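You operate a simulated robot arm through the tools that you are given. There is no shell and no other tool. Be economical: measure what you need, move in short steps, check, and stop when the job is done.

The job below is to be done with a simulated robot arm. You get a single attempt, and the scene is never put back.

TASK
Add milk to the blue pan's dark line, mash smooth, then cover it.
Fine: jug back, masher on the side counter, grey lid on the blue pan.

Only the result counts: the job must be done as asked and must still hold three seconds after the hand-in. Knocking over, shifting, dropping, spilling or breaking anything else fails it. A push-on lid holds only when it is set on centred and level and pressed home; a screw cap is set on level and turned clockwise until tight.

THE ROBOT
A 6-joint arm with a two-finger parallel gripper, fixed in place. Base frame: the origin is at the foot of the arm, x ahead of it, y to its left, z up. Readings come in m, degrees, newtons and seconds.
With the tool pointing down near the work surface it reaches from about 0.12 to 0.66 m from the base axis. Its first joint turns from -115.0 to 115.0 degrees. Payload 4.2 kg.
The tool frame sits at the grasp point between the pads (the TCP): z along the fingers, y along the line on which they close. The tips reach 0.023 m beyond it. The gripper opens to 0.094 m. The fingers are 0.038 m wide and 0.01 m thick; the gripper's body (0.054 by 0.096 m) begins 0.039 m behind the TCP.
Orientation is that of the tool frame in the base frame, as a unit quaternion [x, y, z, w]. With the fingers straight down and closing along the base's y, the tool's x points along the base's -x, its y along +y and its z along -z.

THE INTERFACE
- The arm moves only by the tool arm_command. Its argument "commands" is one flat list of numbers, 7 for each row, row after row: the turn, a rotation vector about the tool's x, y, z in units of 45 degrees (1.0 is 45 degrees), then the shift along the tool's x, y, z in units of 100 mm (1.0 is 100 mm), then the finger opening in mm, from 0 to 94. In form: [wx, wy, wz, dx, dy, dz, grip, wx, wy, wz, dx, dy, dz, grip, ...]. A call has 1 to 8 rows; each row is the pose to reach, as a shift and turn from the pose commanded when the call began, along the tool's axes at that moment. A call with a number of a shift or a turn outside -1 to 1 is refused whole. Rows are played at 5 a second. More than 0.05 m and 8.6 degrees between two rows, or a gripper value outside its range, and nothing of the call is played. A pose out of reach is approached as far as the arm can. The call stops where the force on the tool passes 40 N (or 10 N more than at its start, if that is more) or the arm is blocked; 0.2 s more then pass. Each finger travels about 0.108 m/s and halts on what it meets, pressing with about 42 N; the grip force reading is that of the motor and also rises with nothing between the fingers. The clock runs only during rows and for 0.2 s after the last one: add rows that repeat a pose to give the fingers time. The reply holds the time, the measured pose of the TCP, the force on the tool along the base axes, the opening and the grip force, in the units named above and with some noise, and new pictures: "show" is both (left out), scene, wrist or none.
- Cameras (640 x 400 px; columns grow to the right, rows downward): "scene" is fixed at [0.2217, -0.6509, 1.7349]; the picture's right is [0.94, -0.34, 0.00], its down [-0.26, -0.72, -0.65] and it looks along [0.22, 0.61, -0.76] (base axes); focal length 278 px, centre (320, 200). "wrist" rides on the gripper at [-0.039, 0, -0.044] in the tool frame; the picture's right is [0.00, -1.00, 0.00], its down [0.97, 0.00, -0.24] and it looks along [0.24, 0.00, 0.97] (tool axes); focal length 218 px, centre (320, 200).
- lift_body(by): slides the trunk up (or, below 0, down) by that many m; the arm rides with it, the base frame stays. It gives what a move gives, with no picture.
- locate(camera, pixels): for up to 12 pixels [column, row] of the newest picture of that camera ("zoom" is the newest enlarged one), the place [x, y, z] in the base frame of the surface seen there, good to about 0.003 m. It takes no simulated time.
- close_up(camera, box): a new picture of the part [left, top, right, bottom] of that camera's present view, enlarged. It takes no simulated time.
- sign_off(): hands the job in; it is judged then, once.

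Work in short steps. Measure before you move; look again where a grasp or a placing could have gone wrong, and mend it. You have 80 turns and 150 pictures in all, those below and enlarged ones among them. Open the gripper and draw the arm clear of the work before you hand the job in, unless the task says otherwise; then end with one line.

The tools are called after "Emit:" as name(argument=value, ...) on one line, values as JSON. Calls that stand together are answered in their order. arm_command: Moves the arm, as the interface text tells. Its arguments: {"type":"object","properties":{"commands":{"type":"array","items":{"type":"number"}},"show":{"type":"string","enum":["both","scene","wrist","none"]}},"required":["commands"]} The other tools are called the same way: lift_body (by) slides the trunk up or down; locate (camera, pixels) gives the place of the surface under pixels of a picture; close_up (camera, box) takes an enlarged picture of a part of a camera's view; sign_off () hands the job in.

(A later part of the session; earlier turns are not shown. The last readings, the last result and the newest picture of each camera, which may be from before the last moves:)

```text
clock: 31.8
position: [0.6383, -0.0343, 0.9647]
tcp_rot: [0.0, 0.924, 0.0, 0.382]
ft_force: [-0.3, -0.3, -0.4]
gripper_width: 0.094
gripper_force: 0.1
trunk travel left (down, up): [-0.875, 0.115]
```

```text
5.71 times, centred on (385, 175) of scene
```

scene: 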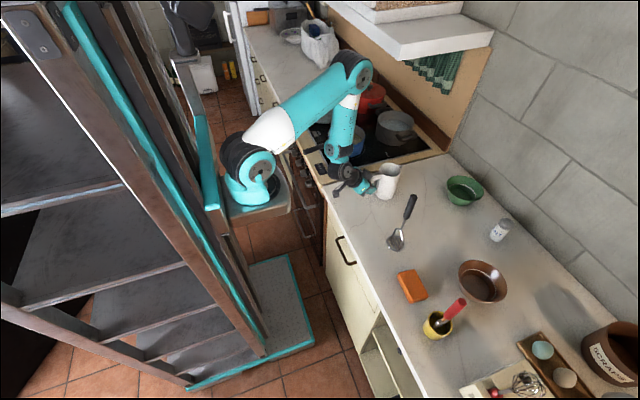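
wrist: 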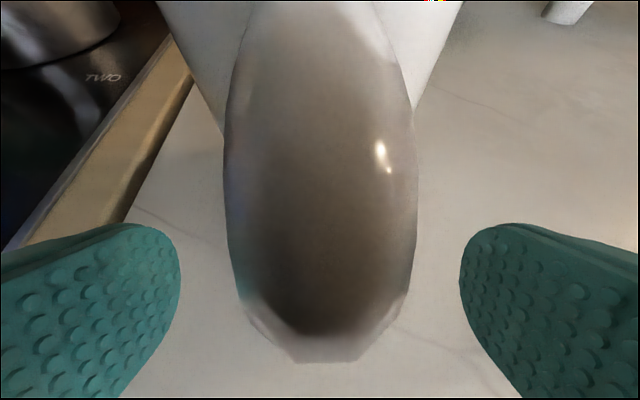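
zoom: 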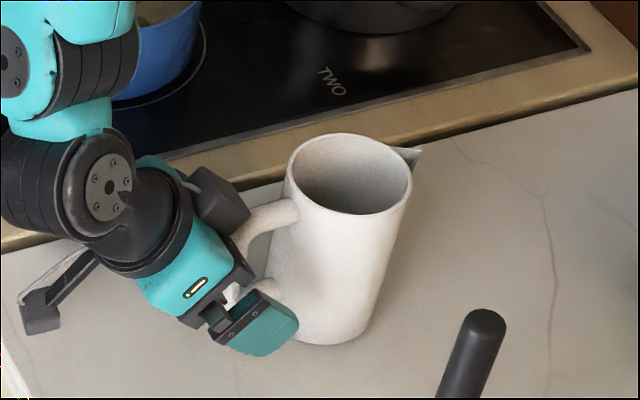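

Jug stands free and level. I back out along the approach path and look towards the masher.

Emit:
arm_command(commands=[0, 0, 0, -0.1, 0, -0.25, 94, 0, 0, 0, -0.22, 0, -0.5, 94, 0, 0, 0, -0.35, 0, -0.75, 94, 0, 0, 0, -0.6, 0, -1.0, 94, 0, 0, 0, -0.95, 0, -1.0, 94, 0, 0, 0, -0.95, 0, -1.0, 94], show="none")

Emit:
arm_command(commands=[0, 0.0, 0, -0.1, -0.2, -0.2, 94, 0.06, 0.03, 0.06, -0.2, -0.4, -0.3, 94, 0.12, 0.06, 0.12, -0.3, -0.6, -0.3, 94, 0.18, 0.1, 0.18, -0.3, -0.8, -0.3, 94, 0.24, 0.1, 0.24, -0.3, -1.0, -0.3, 94, 0.3, 0.1, 0.3, -0.3, -1.0, -0.3, 94, 0.3, 0.1, 0.3, -0.3, -1.0, -0.3, 94], show="both")

```text
clock: 33.2
position: [0.6346, -0.0352, 1.1036]
tcp_rot: [0.0, 0.924, -0.001, 0.381]
ft_force: [-0.2, 0.4, 0.6]
gripper_width: 0.094
gripper_force: 0.1
trunk travel left (down, up): [-0.875, 0.115]
```

```text
clock: 34.8
position: [0.6346, -0.1354, 1.1445]
tcp_rot: [0.153, 0.926, -0.064, 0.339]
ft_force: [0.3, 0.5, -0.5]
gripper_width: 0.0943
gripper_force: 0.1
trunk travel left (down, up): [-0.875, 0.115]
```

scene: 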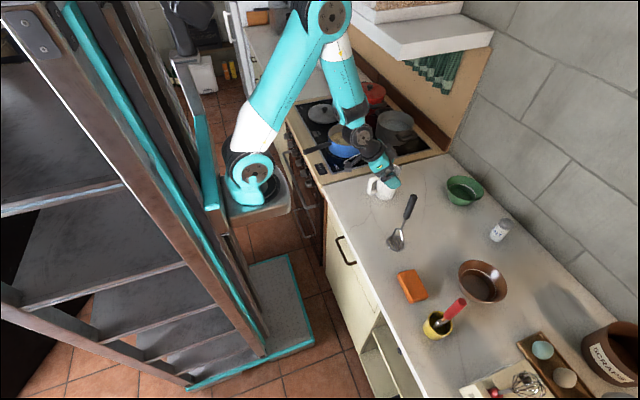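
wrist: 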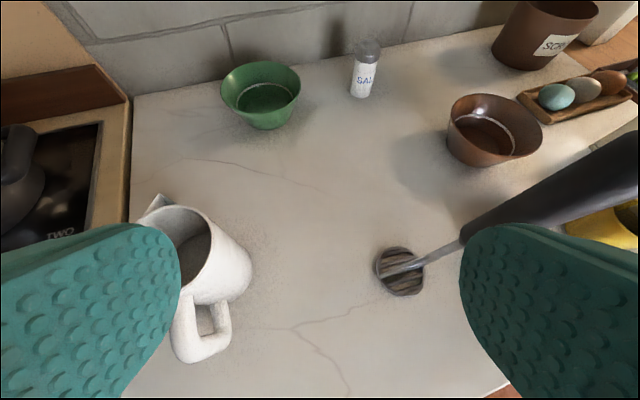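

The masher's handle is just beyond the right finger. I measure it before moving up and across.

Emit:
locate(camera="wrist", pixels=[[480, 228], [530, 200], [580, 180], [630, 150], [600, 205], [440, 252], [420, 260], [400, 272], [378, 272], [424, 285], [398, 248], [405, 294]])

Emit:
close_up(camera="scene", box=[370, 180, 440, 260])

```text
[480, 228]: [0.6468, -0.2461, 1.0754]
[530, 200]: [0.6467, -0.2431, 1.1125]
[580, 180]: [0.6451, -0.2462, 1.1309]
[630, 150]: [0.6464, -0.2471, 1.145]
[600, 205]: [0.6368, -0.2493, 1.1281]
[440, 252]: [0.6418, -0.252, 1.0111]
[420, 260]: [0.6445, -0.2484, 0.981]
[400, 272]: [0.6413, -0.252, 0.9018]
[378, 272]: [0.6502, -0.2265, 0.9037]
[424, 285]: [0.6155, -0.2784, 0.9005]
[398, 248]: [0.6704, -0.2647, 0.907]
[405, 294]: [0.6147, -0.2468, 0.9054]
```

```text
5.00 times, centred on (405, 220) of scene
```

zoom: 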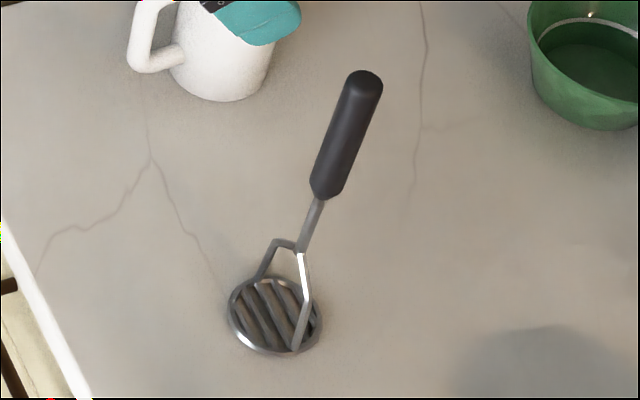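

Masher axis ≈(0.640,-0.257), handle z 1.06–1.155. Going up 0.1 m, then across above it.

Emit:
arm_command(commands=[0, 0, 0, -0.2, 0, -0.25, 94, 0, 0, 0, -0.43, 0, -0.5, 94, 0, 0, 0, -0.65, 0, -0.76, 94, 0, 0, 0, -0.73, -0.3, -0.7, 94, 0, 0, 0, -0.8, -0.6, -0.63, 94, 0, 0, 0, -0.88, -1.0, -0.57, 94, 0, 0, 0, -0.88, -1.0, -0.57, 94], show="wrist")

```text
clock: 36.4
position: [0.6326, -0.2387, 1.2475]
tcp_rot: [0.153, 0.926, -0.064, 0.34]
ft_force: [0.6, 0.4, -0.1]
gripper_width: 0.0937
gripper_force: 0.1
trunk travel left (down, up): [-0.875, 0.115]
```

wrist: 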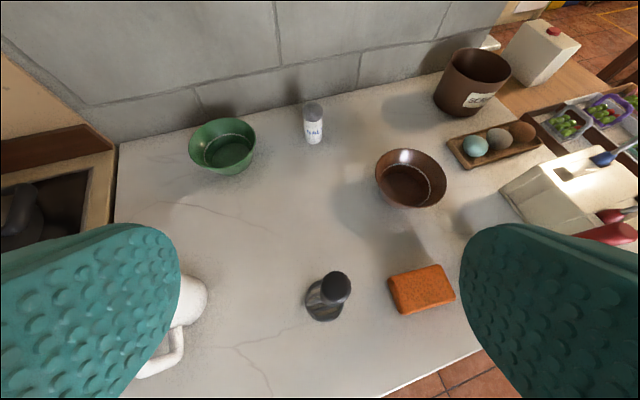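

Handle top is at (337,285); I locate it to refine.

Emit:
locate(camera="wrist", pixels=[[337, 280], [337, 290], [330, 285], [345, 285], [310, 300], [325, 318]])

```text
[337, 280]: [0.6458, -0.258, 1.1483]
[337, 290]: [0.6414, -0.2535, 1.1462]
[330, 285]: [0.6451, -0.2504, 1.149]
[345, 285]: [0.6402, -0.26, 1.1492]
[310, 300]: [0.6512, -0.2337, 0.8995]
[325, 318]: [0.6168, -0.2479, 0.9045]
```

Aligning over the top (0.643,-0.256) and descending astride.

Emit:
arm_command(commands=[0, 0, 0, -0.117, -0.13, 0.1, 94, 0, 0, 0, 0.07, -0.13, 0.32, 94, 0, 0, 0, 0.25, -0.13, 0.53, 94, 0, 0, 0, 0.44, -0.13, 0.75, 94, 0, 0, 0, 0.628, -0.13, 0.976, 94, 0, 0, 0, 0.628, -0.13, 0.976, 94], show="wrist")

```text
clock: 37.8
position: [0.6417, -0.2558, 1.1329]
tcp_rot: [0.153, 0.925, -0.064, 0.34]
ft_force: [0.3, -0.2, 0.1]
gripper_width: 0.0942
gripper_force: 0.1
trunk travel left (down, up): [-0.875, 0.115]
```

wrist: 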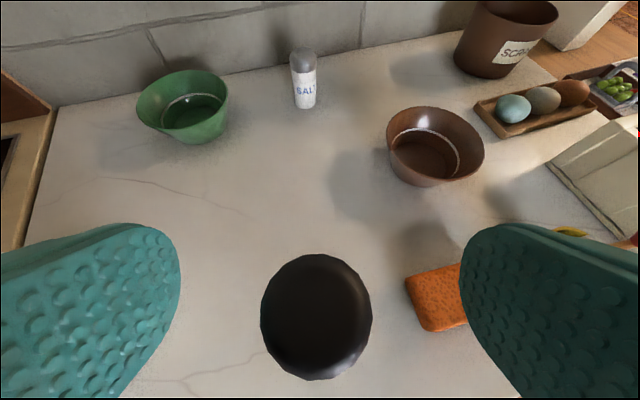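

Centred between the fingers. Down 15 mm and close.

Emit:
arm_command(commands=[0, 0, 0, 0.097, 0, 0.114, 94, 0, 0, 0, 0.097, 0, 0.114, 60, 0, 0, 0, 0.097, 0, 0.114, 35, 0, 0, 0, 0.097, 0, 0.114, 12, 0, 0, 0, 0.097, 0, 0.114, 12, 0, 0, 0, 0.097, 0, 0.114, 12], show="wrist")

```text
clock: 39.2
position: [0.6409, -0.2566, 1.1176]
tcp_rot: [0.154, 0.925, -0.065, 0.341]
ft_force: [0.5, 0.9, 0.7]
gripper_width: 0.0203
gripper_force: 41.7
trunk travel left (down, up): [-0.875, 0.115]
```

wrist: 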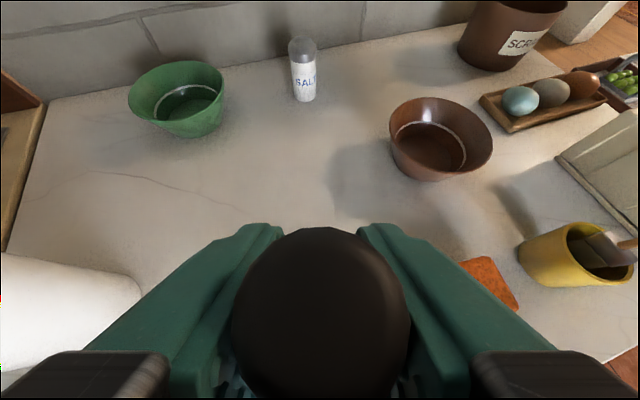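

Gripped (20.3 mm), head 0.2165 m below TCP. Lifting 0.16 m to clear the jug.

Emit:
arm_command(commands=[0, 0, 0, -0.1, 0, -0.12, 12, 0, 0, 0, -0.3, 0, -0.36, 12, 0, 0, 0, -0.55, 0, -0.65, 12, 0, 0, 0, -0.8, 0, -0.94, 12, 0, 0, 0, -0.8, 0, -0.94, 12], show="none")

Emit:
arm_command(commands=[0, 0, 0, -0.15, 0.1, -0.17, 12, 0, 0, 0, -0.27, 0.2, -0.31, 12, -0.08, 0, -0.09, -0.27, 0.4, -0.31, 12, -0.16, 0, -0.18, -0.27, 0.6, -0.31, 12, -0.23, 0, -0.27, -0.27, 0.8, -0.31, 12, -0.29, 0, -0.34, -0.27, 1.0, -0.31, 12, -0.29, 0, -0.34, -0.27, 1.0, -0.31, 12], show="both")

```text
clock: 40.4
position: [0.6429, -0.2526, 1.2399]
tcp_rot: [0.153, 0.926, -0.064, 0.34]
ft_force: [0.3, 0.1, -0.9]
gripper_width: 0.0206
gripper_force: 41.2
trunk travel left (down, up): [-0.875, 0.115]
```

```text
clock: 42.0
position: [0.6751, -0.1606, 1.2803]
tcp_rot: [-0.011, 0.939, -0.004, 0.344]
ft_force: [-0.8, 0.1, -1.6]
gripper_width: 0.0202
gripper_force: 42.1
trunk travel left (down, up): [-0.875, 0.115]
```

scene: 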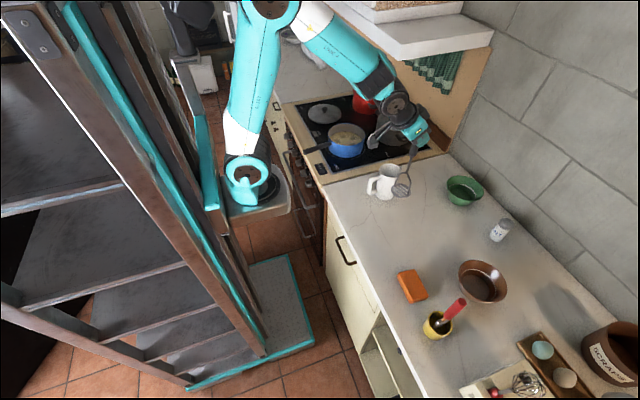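
wrist: 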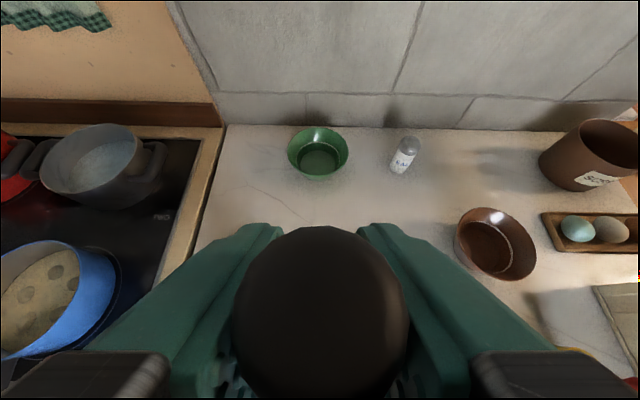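

Masher clear at head height ~1.06. I carry it leftwards over three moves, yawing 12° each.

Emit:
arm_command(commands=[-0.05, 0, -0.06, 0, 0.25, 0, 12, -0.09, 0, -0.11, 0, 0.5, 0, 12, -0.13, 0, -0.15, 0, 0.75, 0, 12, -0.173, 0, -0.203, 0, 1.0, 0, 12, -0.173, 0, -0.203, 0, 1.0, 0, 12], show="none")

Emit:
arm_command(commands=[-0.05, 0, -0.06, -0.04, 0.25, 0.04, 12, -0.09, 0, -0.11, -0.08, 0.5, 0.07, 12, -0.13, 0, -0.15, -0.12, 0.75, 0.11, 12, -0.173, 0, -0.203, -0.17, 0.98, 0.15, 12, -0.173, 0, -0.203, -0.17, 0.98, 0.15, 12], show="none")

Emit:
arm_command(commands=[-0.05, 0, -0.06, -0.08, 0.25, 0.07, 12, -0.09, 0, -0.11, -0.16, 0.5, 0.13, 12, -0.13, 0, -0.15, -0.24, 0.7, 0.2, 12, -0.173, 0, -0.203, -0.32, 0.91, 0.27, 12, -0.173, 0, -0.203, -0.32, 0.91, 0.27, 12], show="scene")

```text
clock: 43.2
position: [0.6729, -0.0588, 1.2788]
tcp_rot: [-0.11, 0.933, 0.033, 0.341]
ft_force: [-0.5, -0.8, -1.1]
gripper_width: 0.0204
gripper_force: 41.7
trunk travel left (down, up): [-0.875, 0.115]
```

```text
clock: 44.4
position: [0.6737, 0.0414, 1.2777]
tcp_rot: [-0.206, 0.917, 0.07, 0.334]
ft_force: [0.5, 0.1, -1.1]
gripper_width: 0.0204
gripper_force: 41.9
trunk travel left (down, up): [-0.875, 0.115]
```

```text
clock: 45.6
position: [0.6717, 0.1401, 1.2759]
tcp_rot: [-0.301, 0.891, 0.105, 0.324]
ft_force: [0.2, -1.1, -1.5]
gripper_width: 0.0202
gripper_force: 42.4
trunk travel left (down, up): [-0.875, 0.115]
```

scene: 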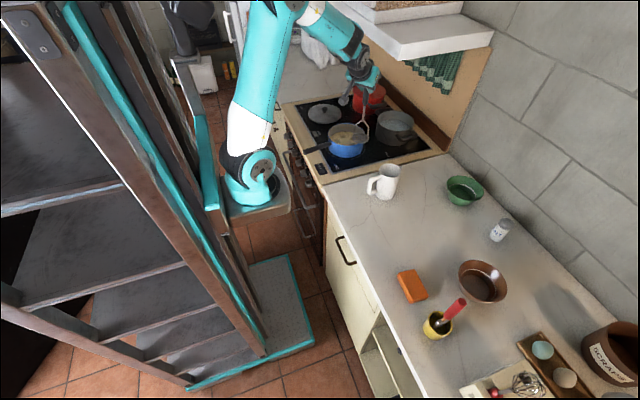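

Yaw 37°. Moving most of the way over the pan.

Emit:
arm_command(commands=[0, 0, 0, -0.15, 0.22, 0.13, 12, 0, 0, 0, -0.3, 0.45, 0.26, 12, 0, 0, 0, -0.5, 0.7, 0.4, 12, 0, 0, 0, -0.66, 1.0, 0.56, 12, 0, 0, 0, -0.66, 1.0, 0.56, 12], show="none")

Emit:
close_up(camera="scene", box=[300, 40, 430, 170])

```text
clock: 46.8
position: [0.6817, 0.2713, 1.2734]
tcp_rot: [-0.299, 0.891, 0.103, 0.324]
ft_force: [0.0, 0.0, -1.2]
gripper_width: 0.02
gripper_force: 42.1
trunk travel left (down, up): [-0.875, 0.115]
```

```text
3.08 times, centred on (365, 105) of scene
```

zoom: 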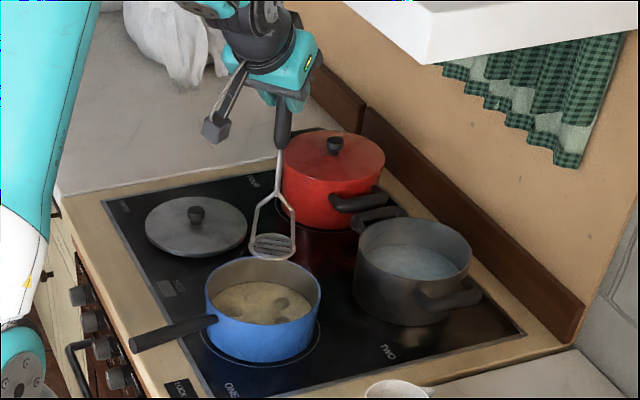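

Masher hangs vertical over the pan. I centre on (0.685,0.287) and descend 0.1 m (head to ~0.957).

Emit:
arm_command(commands=[0, 0, 0, -0.095, 0.11, 0.08, 12, 0, 0, 0, 0.12, 0.11, 0.33, 12, 0, 0, 0, 0.34, 0.11, 0.58, 12, 0, 0, 0, 0.555, 0.11, 0.84, 12, 0, 0, 0, 0.555, 0.11, 0.84, 12], show="none")

Emit:
close_up(camera="scene", box=[310, 90, 390, 165])

```text
clock: 48.0
position: [0.6853, 0.2882, 1.1743]
tcp_rot: [-0.3, 0.891, 0.104, 0.324]
ft_force: [-1.0, 0.1, -0.8]
gripper_width: 0.0204
gripper_force: 41.9
trunk travel left (down, up): [-0.875, 0.115]
```

```text
5.33 times, centred on (350, 128) of scene
```

zoom: 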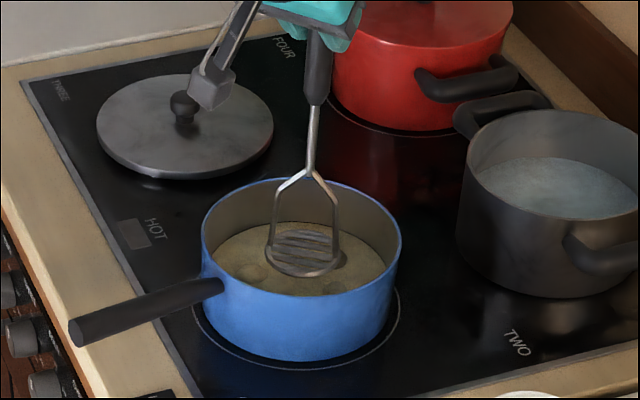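

Head centred above the mash. First careful press 40 mm down and up, watching force.

Emit:
arm_command(commands=[0, 0, 0, 0.13, 0, 0.152, 12, 0, 0, 0, 0.2, 0, 0.23, 12, 0, 0, 0, 0.26, 0, 0.305, 12, 0, 0, 0, 0.26, 0, 0.305, 12], show="none")

Emit:
close_up(camera="scene", box=[325, 115, 370, 155])

```text
clock: 49.0
position: [0.6856, 0.2866, 1.1328]
tcp_rot: [-0.3, 0.891, 0.103, 0.324]
ft_force: [0.5, -0.1, -0.6]
gripper_width: 0.0205
gripper_force: 42.1
trunk travel left (down, up): [-0.875, 0.115]
```

```text
10.00 times, centred on (348, 135) of scene
```

zoom: 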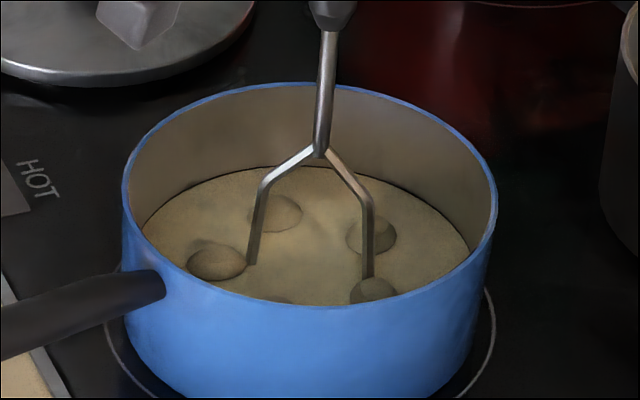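

The press passes freely. Five lumps show, at (275,212), (216,262), (372,233), (375,288), (275,300); locating them.

Emit:
locate(camera="zoom", pixels=[[278, 208], [216, 258], [380, 232], [376, 286], [275, 300], [310, 200], [430, 240], [310, 280]])

```text
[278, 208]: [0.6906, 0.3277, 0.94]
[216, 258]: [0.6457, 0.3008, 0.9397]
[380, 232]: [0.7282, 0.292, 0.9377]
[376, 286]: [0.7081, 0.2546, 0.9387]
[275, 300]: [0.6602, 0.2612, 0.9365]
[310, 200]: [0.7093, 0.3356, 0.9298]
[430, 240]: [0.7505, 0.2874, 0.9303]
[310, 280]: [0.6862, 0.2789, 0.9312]
```

Lumps sit on a 0.04 m ring. I raise, then press lumps 1 and 2.

Emit:
arm_command(commands=[0, 0, 0, -0.227, 0, -0.267, 12, 0, 0, 0, -0.413, 0.254, -0.109, 12, 0, 0, 0, -0.186, 0.254, 0.158, 12, 0, 0, 0, -0.413, 0.254, -0.109, 12, 0, 0, 0, -0.067, 0.3, -0.403, 12, 0, 0, 0, 0.16, 0.3, -0.136, 12, 0, 0, 0, -0.067, 0.3, -0.403, 12, 0, 0, 0, -0.227, 0, -0.267, 12], show="none")

Emit:
close_up(camera="scene", box=[325, 110, 370, 155])

```text
clock: 50.8
position: [0.6826, 0.2861, 1.1691]
tcp_rot: [-0.3, 0.891, 0.105, 0.324]
ft_force: [0.1, 0.1, -1.5]
gripper_width: 0.0205
gripper_force: 42.2
trunk travel left (down, up): [-0.875, 0.115]
```

```text
8.89 times, centred on (348, 132) of scene
```

zoom: 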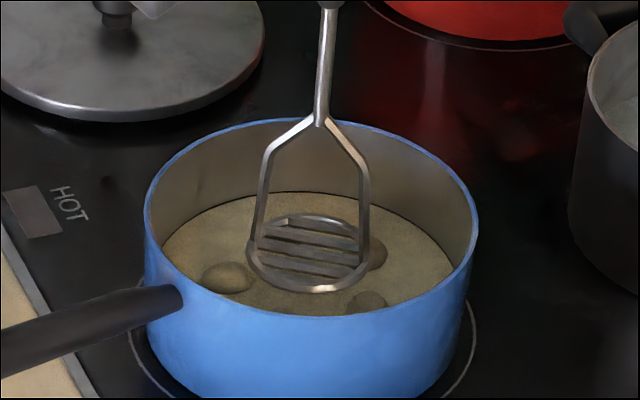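

Lumps remain partly visible. Pressing lumps 3 and 4, slightly deeper.

Emit:
arm_command(commands=[0, 0, 0, -0.226, -0.19, 0.192, 12, 0, 0, 0, 0.02, -0.19, 0.482, 12, 0, 0, 0, 0.02, -0.19, 0.482, 12, 0, 0, 0, -0.226, -0.19, 0.192, 12, 0, 0, 0, 0.019, -0.346, -0.016, 12, 0, 0, 0, 0.265, -0.346, 0.274, 12, 0, 0, 0, 0.019, -0.346, -0.016, 12, 0, 0, 0, 0, 0, 0, 12], show="none")

Emit:
close_up(camera="scene", box=[325, 110, 370, 155])

```text
clock: 52.6
position: [0.6828, 0.2867, 1.166]
tcp_rot: [-0.298, 0.891, 0.103, 0.325]
ft_force: [1.0, -0.7, -1.4]
gripper_width: 0.0202
gripper_force: 42.0
trunk travel left (down, up): [-0.875, 0.115]
```

```text
8.89 times, centred on (348, 132) of scene
```

zoom: 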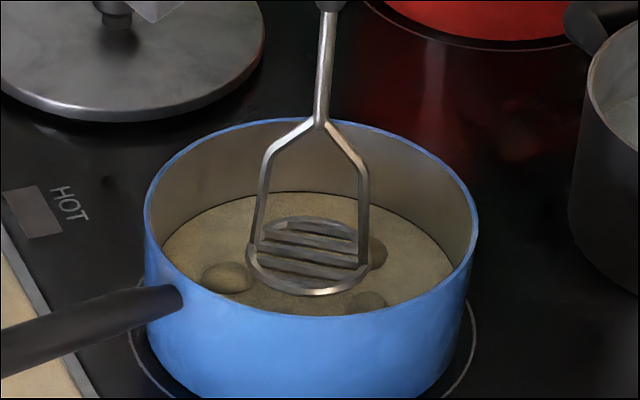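

No visible change. I press lump 2 down to the pan floor with small steps to feel contact.

Emit:
arm_command(commands=[0, 0, 0, 0.16, 0.3, -0.136, 12, 0, 0, 0, 0.387, 0.3, 0.131, 12, 0, 0, 0, 0.41, 0.3, 0.157, 12, 0, 0, 0, 0.432, 0.3, 0.184, 12, 0, 0, 0, 0.445, 0.3, 0.2, 12, 0, 0, 0, 0.458, 0.3, 0.215, 12], show="none")

Emit:
close_up(camera="scene", box=[325, 110, 370, 155])

```text
clock: 54.0
position: [0.6494, 0.2974, 1.1265]
tcp_rot: [-0.298, 0.89, 0.104, 0.328]
ft_force: [-4.2, -6.3, 29.2]
gripper_width: 0.0202
gripper_force: 41.7
trunk travel left (down, up): [-0.875, 0.115]
```

```text
8.89 times, centred on (348, 132) of scene
```

zoom: 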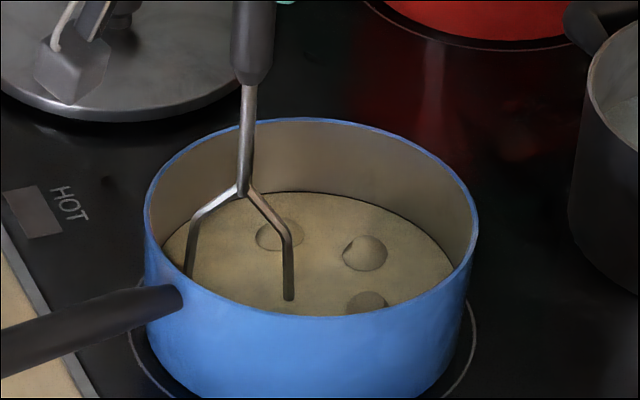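

Floor reached (29 N at TCP 1.1265) and lump 2 is no longer visible. Lifting and looking.

Emit:
arm_command(commands=[0, 0, 0, -0.02, 0, -0.02, 12, 0, 0, 0, -0.25, 0, -0.29, 12, 0, 0, 0, -0.25, 0, -0.29, 12], show="none")

Emit:
close_up(camera="scene", box=[325, 110, 370, 155])

```text
clock: 54.8
position: [0.6498, 0.2988, 1.1598]
tcp_rot: [-0.3, 0.892, 0.103, 0.323]
ft_force: [-0.7, -0.2, -1.2]
gripper_width: 0.0203
gripper_force: 41.9
trunk travel left (down, up): [-0.875, 0.115]
```

```text
8.89 times, centred on (348, 132) of scene
```

zoom: 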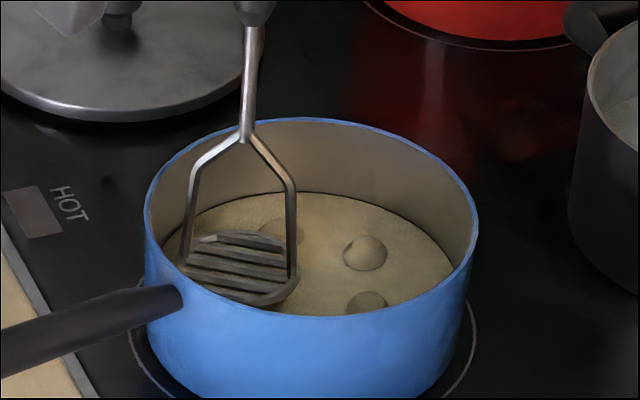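

Lump 1 looks reduced. Now pressing lumps 1 and 3 to the floor with dwell.

Emit:
arm_command(commands=[0, 0, 0, -0.353, -0.052, 0.3, 12, 0, 0, 0, -0.12, -0.052, 0.574, 12, 0, 0, 0, -0.12, -0.052, 0.574, 12, 0, 0, 0, -0.353, -0.052, 0.3, 12, 0, 0, 0, -0.392, -0.495, 0.334, 12, 0, 0, 0, -0.159, -0.495, 0.608, 12, 0, 0, 0, -0.159, -0.495, 0.608, 12, 0, 0, 0, -0.392, -0.495, 0.334, 12], show="none")

Emit:
close_up(camera="scene", box=[325, 110, 370, 155])

```text
clock: 56.6
position: [0.7216, 0.2897, 1.1604]
tcp_rot: [-0.301, 0.891, 0.104, 0.323]
ft_force: [-0.1, -0.6, -2.0]
gripper_width: 0.02
gripper_force: 42.2
trunk travel left (down, up): [-0.875, 0.115]
```

```text
8.89 times, centred on (348, 132) of scene
```

zoom: 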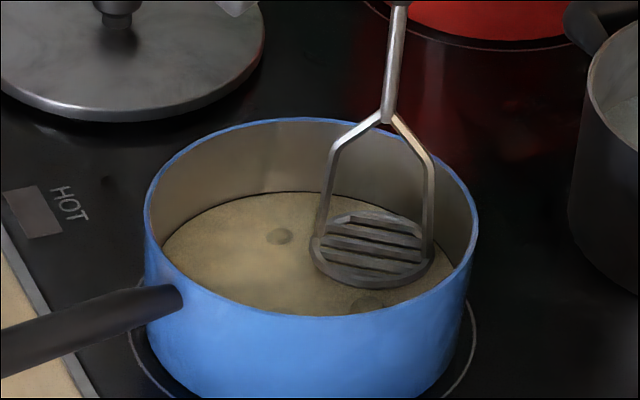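

Lump 2 is gone, 1 is small: mashing works at floor depth. Pressing lumps 4 and 5.

Emit:
arm_command(commands=[0, 0, 0, 0.244, -0.145, -0.207, 12, 0, 0, 0, 0.477, -0.145, 0.067, 12, 0, 0, 0, 0.477, -0.145, 0.067, 12, 0, 0, 0, 0.244, -0.145, -0.207, 12, 0, 0, 0, 0.488, 0.148, -0.415, 12, 0, 0, 0, 0.721, 0.148, -0.141, 12, 0, 0, 0, 0.721, 0.148, -0.141, 12, 0, 0, 0, 0.488, 0.148, -0.415, 12], show="none")

Emit:
close_up(camera="scene", box=[325, 110, 370, 155])

```text
clock: 58.4
position: [0.6628, 0.2662, 1.1623]
tcp_rot: [-0.3, 0.891, 0.104, 0.323]
ft_force: [0.7, -0.7, -1.5]
gripper_width: 0.0203
gripper_force: 42.3
trunk travel left (down, up): [-0.875, 0.115]
```

```text
8.89 times, centred on (348, 132) of scene
```

zoom: 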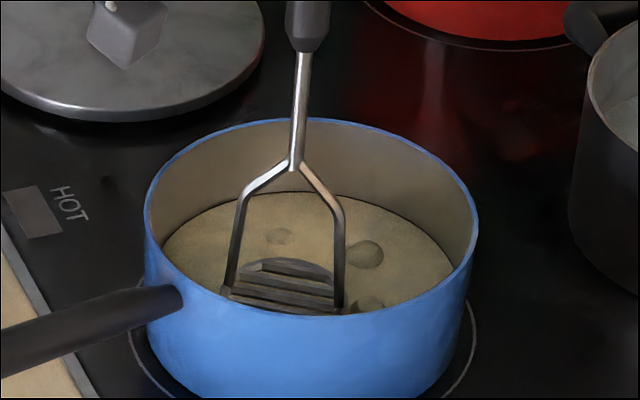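

Lumps 3 and 4 persist smaller; pressing them again.

Emit:
arm_command(commands=[0, 0, 0, -0.22, -0.346, 0.187, 12, 0, 0, 0, 0.026, -0.346, 0.477, 12, 0, 0, 0, 0.026, -0.346, 0.477, 12, 0, 0, 0, -0.22, -0.346, 0.187, 12, 0, 0, 0, -0.497, -0.184, 0.4225, 12, 0, 0, 0, -0.251, -0.184, 0.7125, 12, 0, 0, 0, -0.251, -0.184, 0.7125, 12, 0, 0, 0, -0.497, -0.184, 0.4225, 12], show="none")

Emit:
close_up(camera="scene", box=[325, 110, 370, 155])

```text
clock: 60.2
position: [0.7234, 0.2878, 1.1617]
tcp_rot: [-0.3, 0.891, 0.104, 0.323]
ft_force: [0.5, 0.4, -1.1]
gripper_width: 0.0205
gripper_force: 42.0
trunk travel left (down, up): [-0.875, 0.115]
```

```text
8.89 times, centred on (348, 132) of scene
```

zoom: 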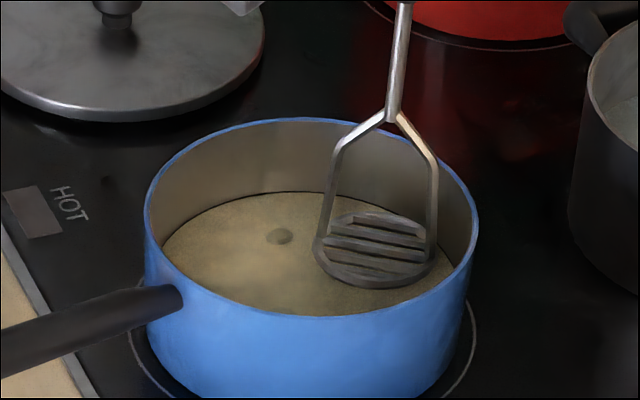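

Lump 1 still small at (280,237). Press 3 again, then 1.

Emit:
arm_command(commands=[0, 0, 0, 0.246, 0, 0.29, 12, 0, 0, 0, 0.246, 0, 0.29, 12, 0, 0, 0, 0, 0, 0, 12, 0, 0, 0, 0.02, 0.27, -0.015, 12, 0, 0, 0, 0.034, 0.525, -0.029, 12, 0, 0, 0, 0.28, 0.525, 0.261, 12, 0, 0, 0, 0.28, 0.525, 0.261, 12, 0, 0, 0, 0.034, 0.525, -0.029, 12], show="none")

Emit:
close_up(camera="scene", box=[325, 110, 370, 155])

```text
clock: 62.0
position: [0.6879, 0.3296, 1.1589]
tcp_rot: [-0.301, 0.891, 0.105, 0.323]
ft_force: [-0.1, -0.1, -0.9]
gripper_width: 0.0205
gripper_force: 41.9
trunk travel left (down, up): [-0.875, 0.115]
```

```text
8.89 times, centred on (348, 132) of scene
```

zoom: 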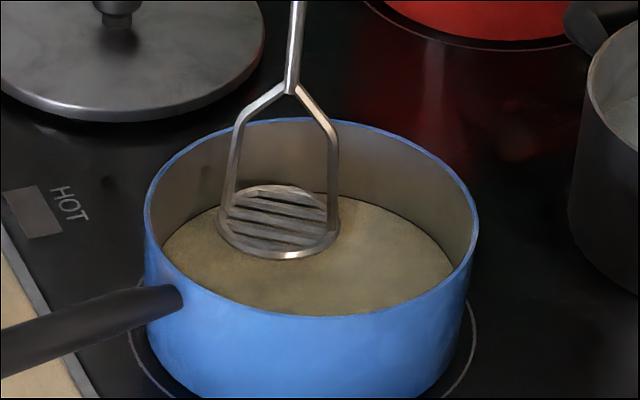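

Lumps 3, 4 appear gone. Lifting the masher out to inspect the surface.

Emit:
arm_command(commands=[0, 0, 0, -0.2, 0, -0.23, 12, 0, 0, 0, -0.4, 0, -0.47, 12, 0, 0, 0, -0.6, 0, -0.71, 12, 0, 0, 0, -0.75, 0, -0.88, 12, 0, 0, 0, -0.75, 0, -0.88, 12], show="wrist")

Emit:
close_up(camera="scene", box=[325, 110, 370, 155])

```text
clock: 63.2
position: [0.689, 0.3286, 1.2763]
tcp_rot: [-0.3, 0.891, 0.104, 0.325]
ft_force: [0.2, 0.4, -1.1]
gripper_width: 0.02
gripper_force: 41.8
trunk travel left (down, up): [-0.875, 0.115]
```

wrist: 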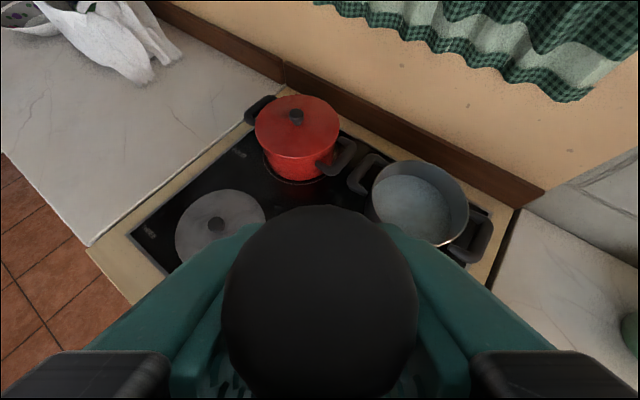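

```text
8.89 times, centred on (348, 132) of scene
```

zoom: 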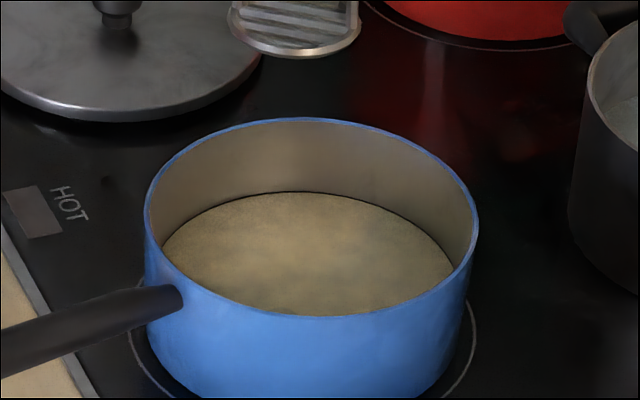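

A remnant of lump 5 shows at (285,310). I return and press it (0.661,0.262) twice.

Emit:
arm_command(commands=[0, 0, 0, 0.24, -0.18, -0.2, 12, 0, 0, 0, 0.478, -0.359, -0.406, 12, 0, 0, 0, 0.737, -0.359, -0.101, 12, 0, 0, 0, 0.98, -0.359, 0.19, 12, 0, 0, 0, 0.98, -0.359, 0.19, 12], show="none")

Emit:
arm_command(commands=[0, 0, 0, 0.246, 0, 0.29, 12, 0, 0, 0, 0.485, 0, 0.57, 12, 0, 0, 0, 0.485, 0, 0.57, 12, 0, 0, 0, 0.246, 0, 0.29, 12, 0, 0, 0, 0.485, 0, 0.57, 12, 0, 0, 0, 0.485, 0, 0.57, 12, 0, 0, 0, 0.246, 0, 0.29, 12, 0, 0, 0, 0, 0, 0, 12], show="none")

Emit:
arm_command(commands=[0, 0, 0, -0.2, 0.1, -0.23, 12, 0, 0, 0, -0.4, 0.2, -0.47, 12, 0, 0, 0, -0.6, 0.2, -0.71, 12, 0, 0, 0, -0.75, 0.2, -0.88, 12, 0, 0, 0, -0.75, 0.2, -0.88, 12], show="none")

Emit:
close_up(camera="scene", box=[325, 110, 370, 155])

```text
clock: 64.4
position: [0.6597, 0.2597, 1.1999]
tcp_rot: [-0.301, 0.891, 0.104, 0.324]
ft_force: [-0.5, -0.6, -1.4]
gripper_width: 0.0201
gripper_force: 41.8
trunk travel left (down, up): [-0.875, 0.115]
```

```text
clock: 64.8
position: [0.6657, 0.2649, 1.177]
tcp_rot: [-0.298, 0.885, 0.11, 0.339]
ft_force: [1.2, 0.6, 9.6]
gripper_width: 0.0202
gripper_force: 42.2
trunk travel left (down, up): [-0.875, 0.115]
stopped in row 2: the force on the tool passed its limit (the readings are from after the stop); the commanded pose is now the measured one
```

```text
clock: 66.0
position: [0.6496, 0.2779, 1.2899]
tcp_rot: [-0.298, 0.886, 0.108, 0.338]
ft_force: [0.5, -0.8, -1.3]
gripper_width: 0.0204
gripper_force: 42.0
trunk travel left (down, up): [-0.875, 0.115]
```

```text
8.89 times, centred on (348, 132) of scene
```

zoom: 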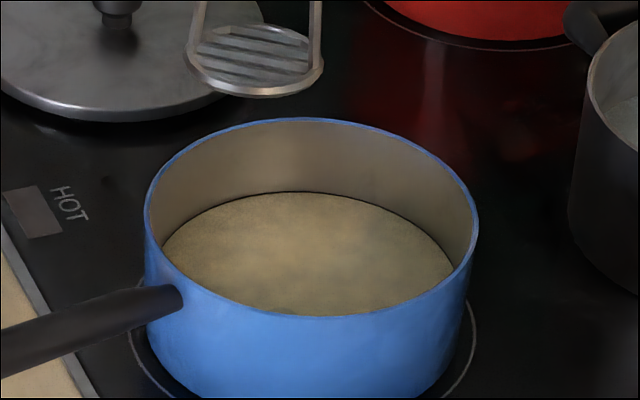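

The press hit the rim (stopped at z 1.177); the pan looks unmoved. I check the masher's hang and rim positions.

Emit:
close_up(camera="scene", box=[310, 60, 390, 160])

Emit:
locate(camera="zoom", pixels=[[283, 188], [340, 188], [310, 175], [310, 208], [316, 135], [308, 95], [246, 285], [400, 290], [318, 228], [320, 318], [196, 330], [320, 280]])

```text
4.00 times, centred on (350, 110) of scene
```

zoom: 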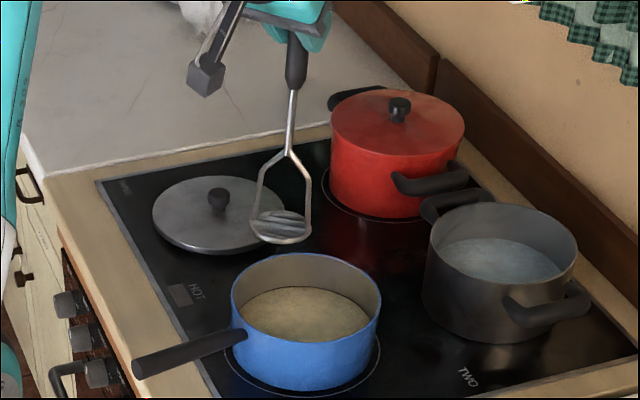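

```text
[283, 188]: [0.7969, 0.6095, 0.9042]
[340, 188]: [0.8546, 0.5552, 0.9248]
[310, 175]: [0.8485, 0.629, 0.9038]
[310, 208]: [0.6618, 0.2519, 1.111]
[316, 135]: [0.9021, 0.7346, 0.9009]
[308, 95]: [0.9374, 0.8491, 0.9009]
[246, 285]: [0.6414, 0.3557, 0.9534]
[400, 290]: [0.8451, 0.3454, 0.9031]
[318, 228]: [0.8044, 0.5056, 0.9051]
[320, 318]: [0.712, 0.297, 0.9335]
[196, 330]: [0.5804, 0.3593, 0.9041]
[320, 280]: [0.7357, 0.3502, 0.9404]
```

Locating the masher head accurately (head ≈(281,228)) and pan rim.

Emit:
locate(camera="zoom", pixels=[[254, 226], [309, 238], [281, 243], [268, 240], [296, 242], [291, 100], [296, 55], [290, 145], [231, 290], [380, 300], [300, 254], [310, 343]])

```text
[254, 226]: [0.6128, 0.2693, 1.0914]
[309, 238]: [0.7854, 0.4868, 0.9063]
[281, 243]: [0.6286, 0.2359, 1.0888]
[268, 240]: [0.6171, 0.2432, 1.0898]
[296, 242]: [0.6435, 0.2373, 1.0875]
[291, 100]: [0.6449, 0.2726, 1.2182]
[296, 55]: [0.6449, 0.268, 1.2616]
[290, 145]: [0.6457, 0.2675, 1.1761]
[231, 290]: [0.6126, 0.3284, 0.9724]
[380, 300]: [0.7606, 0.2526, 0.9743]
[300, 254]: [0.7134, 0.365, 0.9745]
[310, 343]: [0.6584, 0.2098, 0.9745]
```

The masher slid ~15 mm up in the grip and tilts ~4.5°. I correct the pitch by -4.5°, re-centre a bit and lower to head z≈1.0 for a check.

Emit:
arm_command(commands=[0, -0.05, 0, -0.01, -0.1, 0.01, 12, 0, -0.1, 0, -0.026, -0.19, 0.023, 12, 0, -0.1, 0, 0.24, -0.19, 0.322, 12, 0, -0.1, 0, 0.505, -0.19, 0.621, 12, 0, -0.1, 0, 0.505, -0.19, 0.621, 12], show="none")

Emit:
close_up(camera="scene", box=[320, 85, 376, 155])

```text
clock: 67.2
position: [0.6642, 0.264, 1.2094]
tcp_rot: [-0.292, 0.873, 0.119, 0.372]
ft_force: [0.2, -0.2, -0.2]
gripper_width: 0.0206
gripper_force: 41.7
trunk travel left (down, up): [-0.875, 0.115]
```

```text
5.71 times, centred on (348, 120) of scene
```

zoom: 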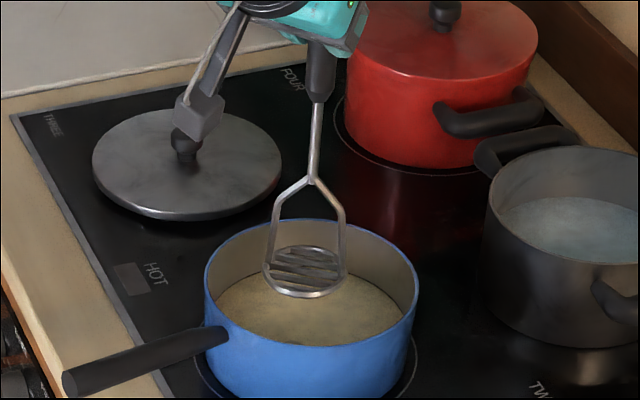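

Checking head vs TCP now.

Emit:
locate(camera="zoom", pixels=[[306, 294], [266, 274], [345, 282], [305, 247], [314, 150], [312, 175], [320, 75], [319, 95]])

```text
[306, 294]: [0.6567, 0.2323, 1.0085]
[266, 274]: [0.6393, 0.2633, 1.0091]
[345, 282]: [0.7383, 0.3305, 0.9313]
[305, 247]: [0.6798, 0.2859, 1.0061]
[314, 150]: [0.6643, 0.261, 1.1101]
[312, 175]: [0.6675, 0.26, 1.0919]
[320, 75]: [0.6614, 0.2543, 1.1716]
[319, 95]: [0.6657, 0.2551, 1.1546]
```

Head is vertical and centred at (0.668,0.259), bottom 1.006. Pressing lump 5 twice to the floor.

Emit:
arm_command(commands=[0, 0, 0, 0.252, 0, 0.243, 12, 0, 0, 0, 0.503, 0, 0.487, 12, 0, 0, 0, 0.705, 0, 0.681, 12, 0, 0, 0, 0.705, 0, 0.681, 12, 0, 0, 0, 0.467, 0, 0.452, 12, 0, 0, 0, 0.705, 0, 0.681, 12, 0, 0, 0, 0.705, 0, 0.681, 12, 0, 0, 0, 0.467, 0, 0.452, 12], show="none")

Emit:
arm_command(commands=[0, 0, 0, -0.25, 0, -0.24, 12, 0, 0, 0, -0.5, 0, -0.48, 12, 0, 0, 0, -0.75, 0, -0.72, 12, 0, 0, 0, -0.9, 0.0, -0.87, 12, 0, 0, 0, -0.9, 0.0, -0.87, 12], show="none")

Emit:
close_up(camera="scene", box=[325, 110, 370, 155])

```text
clock: 69.0
position: [0.6657, 0.264, 1.145]
tcp_rot: [-0.293, 0.873, 0.12, 0.371]
ft_force: [0.1, 0.2, -1.8]
gripper_width: 0.0201
gripper_force: 42.1
trunk travel left (down, up): [-0.875, 0.115]
```

```text
clock: 70.2
position: [0.6656, 0.2635, 1.2699]
tcp_rot: [-0.293, 0.873, 0.12, 0.372]
ft_force: [-0.1, 0.5, -0.5]
gripper_width: 0.0204
gripper_force: 42.2
trunk travel left (down, up): [-0.875, 0.115]
```

```text
8.89 times, centred on (348, 132) of scene
```

zoom: 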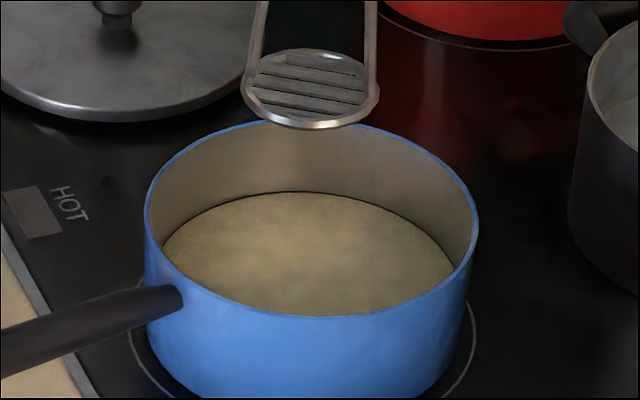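

The surface is smooth and at the line. Carrying the masher back rightwards with 12° yaw per move.

Emit:
arm_command(commands=[0.05, 0, 0.05, 0.1, -0.21, -0.1, 12, 0.1, 0, 0.1, 0.2, -0.42, -0.2, 12, 0.15, 0, 0.14, 0.3, -0.63, -0.3, 12, 0.192, 0, 0.186, 0.393, -0.83, -0.406, 12, 0.192, 0, 0.186, 0.393, -0.83, -0.406, 12], show="none")

Emit:
arm_command(commands=[0.05, 0, 0.05, 0.07, -0.23, -0.07, 12, 0.1, 0, 0.1, 0.15, -0.45, -0.15, 12, 0.15, 0, 0.14, 0.22, -0.68, -0.22, 12, 0.192, 0, 0.186, 0.29, -0.906, -0.3, 12, 0.192, 0, 0.186, 0.29, -0.906, -0.3, 12], show="none")

Emit:
arm_command(commands=[0.05, 0, 0.05, 0.04, -0.25, -0.04, 12, 0.1, 0, 0.1, 0.08, -0.5, -0.08, 12, 0.15, 0, 0.14, 0.12, -0.75, -0.12, 12, 0.192, 0, 0.186, 0.157, -0.974, -0.16, 12, 0.192, 0, 0.186, 0.157, -0.974, -0.16, 12], show="none")

Emit:
arm_command(commands=[0.05, 0, 0.05, 0.01, -0.25, -0.01, 12, 0.1, 0, 0.1, 0.02, -0.5, -0.02, 12, 0.15, 0, 0.14, 0.03, -0.75, -0.03, 12, 0.192, 0, 0.186, 0.045, -1.0, -0.047, 12, 0.192, 0, 0.186, 0.045, -1.0, -0.047, 12], show="scene")

```text
clock: 71.4
position: [0.6685, 0.1628, 1.2712]
tcp_rot: [-0.201, 0.898, 0.082, 0.383]
ft_force: [0.3, -0.4, -0.7]
gripper_width: 0.0204
gripper_force: 41.9
trunk travel left (down, up): [-0.875, 0.115]
```

```text
clock: 72.6
position: [0.6712, 0.0649, 1.2719]
tcp_rot: [-0.104, 0.914, 0.04, 0.391]
ft_force: [0.8, -0.8, -1.4]
gripper_width: 0.0203
gripper_force: 41.6
trunk travel left (down, up): [-0.875, 0.115]
```

```text
clock: 73.8
position: [0.6712, -0.0357, 1.2712]
tcp_rot: [-0.008, 0.92, 0.0, 0.392]
ft_force: [0.4, 0.3, -1.9]
gripper_width: 0.0205
gripper_force: 42.1
trunk travel left (down, up): [-0.875, 0.115]
```

```text
clock: 75.0
position: [0.6653, -0.1348, 1.2726]
tcp_rot: [0.089, 0.915, -0.041, 0.391]
ft_force: [-0.1, 0.9, -1.0]
gripper_width: 0.0203
gripper_force: 41.8
trunk travel left (down, up): [-0.875, 0.115]
```

scene: 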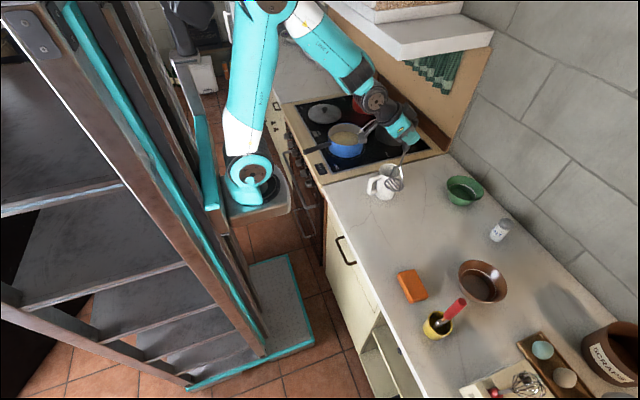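

Over the counter. Final shift to its original spot and lower part-way.

Emit:
arm_command(commands=[0.04, 0, 0.04, 0, -0.25, 0, 12, 0.08, 0, 0.08, 0, -0.5, 0, 12, 0.128, 0, 0.124, 0, -0.75, 0, 12, 0.128, 0, 0.124, 0, -1.0, 0, 12, 0.128, 0, 0.124, 0, -1.0, 0, 12], show="none")

Emit:
arm_command(commands=[0, 0, 0, -0.01, -0.245, 0.01, 12, 0, 0, 0, 0.24, -0.245, 0.24, 12, 0, 0, 0, 0.49, -0.245, 0.48, 12, 0, 0, 0, 0.73, -0.245, 0.72, 12, 0, 0, 0, 0.92, -0.245, 0.9, 12, 0, 0, 0, 0.92, -0.245, 0.9, 12], show="none")

Emit:
close_up(camera="scene", box=[360, 160, 450, 260])

```text
clock: 76.2
position: [0.6474, -0.2322, 1.275]
tcp_rot: [0.153, 0.907, -0.068, 0.386]
ft_force: [0.1, -0.1, -1.9]
gripper_width: 0.0203
gripper_force: 42.2
trunk travel left (down, up): [-0.875, 0.115]
```

```text
clock: 77.6
position: [0.6372, -0.255, 1.1437]
tcp_rot: [0.153, 0.907, -0.067, 0.387]
ft_force: [0.7, -0.3, -1.7]
gripper_width: 0.02
gripper_force: 42.2
trunk travel left (down, up): [-0.875, 0.115]
```

```text
4.00 times, centred on (405, 210) of scene
```

zoom: 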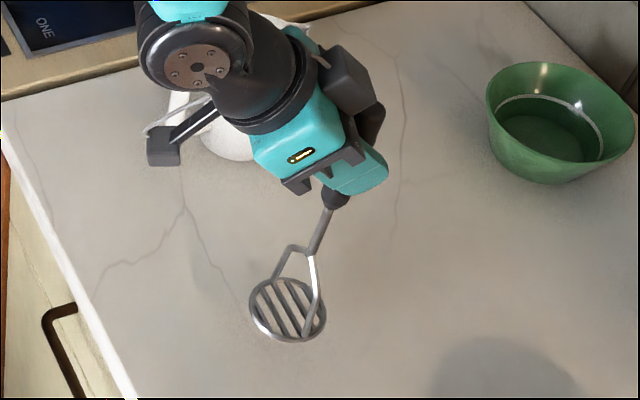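

Checking head level: its edge points should share one z.

Emit:
locate(camera="zoom", pixels=[[287, 339], [252, 308], [324, 318], [285, 281], [320, 325], [268, 333], [328, 212], [322, 235]])

```text
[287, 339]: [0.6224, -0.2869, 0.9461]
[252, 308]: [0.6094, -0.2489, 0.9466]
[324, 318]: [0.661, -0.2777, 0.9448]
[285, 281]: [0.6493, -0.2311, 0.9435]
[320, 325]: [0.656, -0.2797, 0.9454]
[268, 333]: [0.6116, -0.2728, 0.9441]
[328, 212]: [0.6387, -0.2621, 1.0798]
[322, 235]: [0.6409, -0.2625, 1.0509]
```

Level; about 40 mm to go. Lowering 37 mm then in small steps.

Emit:
arm_command(commands=[0, 0, 0, 0.14, 0, 0.14, 12, 0, 0, 0, 0.22, 0, 0.213, 12, 0, 0, 0, 0.26, 0, 0.251, 12, 0, 0, 0, 0.272, 0, 0.263, 12, 0, 0, 0, 0.272, 0, 0.263, 12], show="none")

Emit:
arm_command(commands=[0, 0, 0, 0.007, 0, 0.007, 12, 0, 0, 0, 0.014, 0, 0.014, 12, 0, 0, 0, 0.014, 0, 0.014, 12], show="none")

```text
clock: 78.8
position: [0.6402, -0.2569, 1.1066]
tcp_rot: [0.152, 0.907, -0.067, 0.387]
ft_force: [-0.3, 0.8, 0.1]
gripper_width: 0.0201
gripper_force: 41.9
trunk travel left (down, up): [-0.875, 0.115]
```

```text
clock: 79.6
position: [0.6399, -0.2568, 1.105]
tcp_rot: [0.152, 0.906, -0.066, 0.389]
ft_force: [-1.1, 0.0, 3.0]
gripper_width: 0.0205
gripper_force: 42.1
trunk travel left (down, up): [-0.875, 0.115]
```

Contact at 3 N. Opening the fingers gradually.

Emit:
arm_command(commands=[0, 0, 0, 0.004, 0, 0.004, 12, 0, 0, 0, 0.004, 0, 0.004, 19, 0, 0, 0, 0.004, 0, 0.004, 24, 0, 0, 0, 0.004, 0, 0.004, 34, 0, 0, 0, 0.004, 0, 0.004, 60, 0, 0, 0, 0.004, 0, 0.004, 94, 0, 0, 0, 0.004, 0, 0.004, 94], show="wrist")

Emit:
close_up(camera="scene", box=[360, 160, 450, 260])

```text
clock: 81.2
position: [0.6392, -0.2571, 1.1031]
tcp_rot: [0.152, 0.907, -0.067, 0.387]
ft_force: [0.5, 0.2, 0.2]
gripper_width: 0.0941
gripper_force: 0.0
trunk travel left (down, up): [-0.875, 0.115]
```

wrist: 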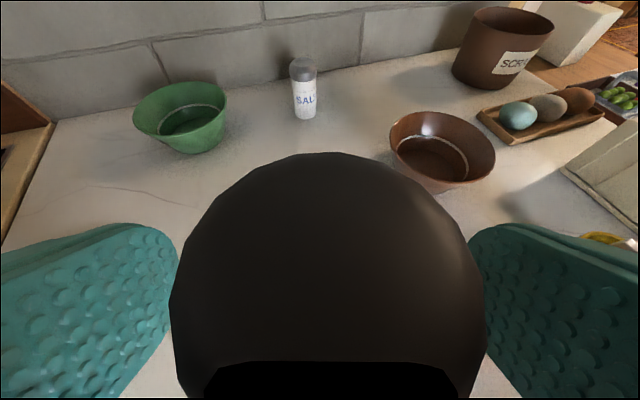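

```text
4.00 times, centred on (405, 210) of scene
```

zoom: 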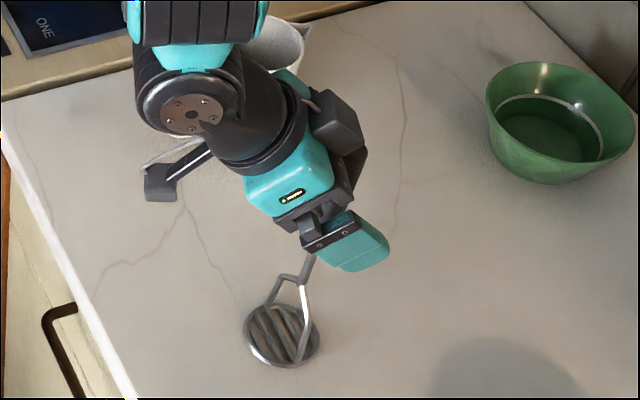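

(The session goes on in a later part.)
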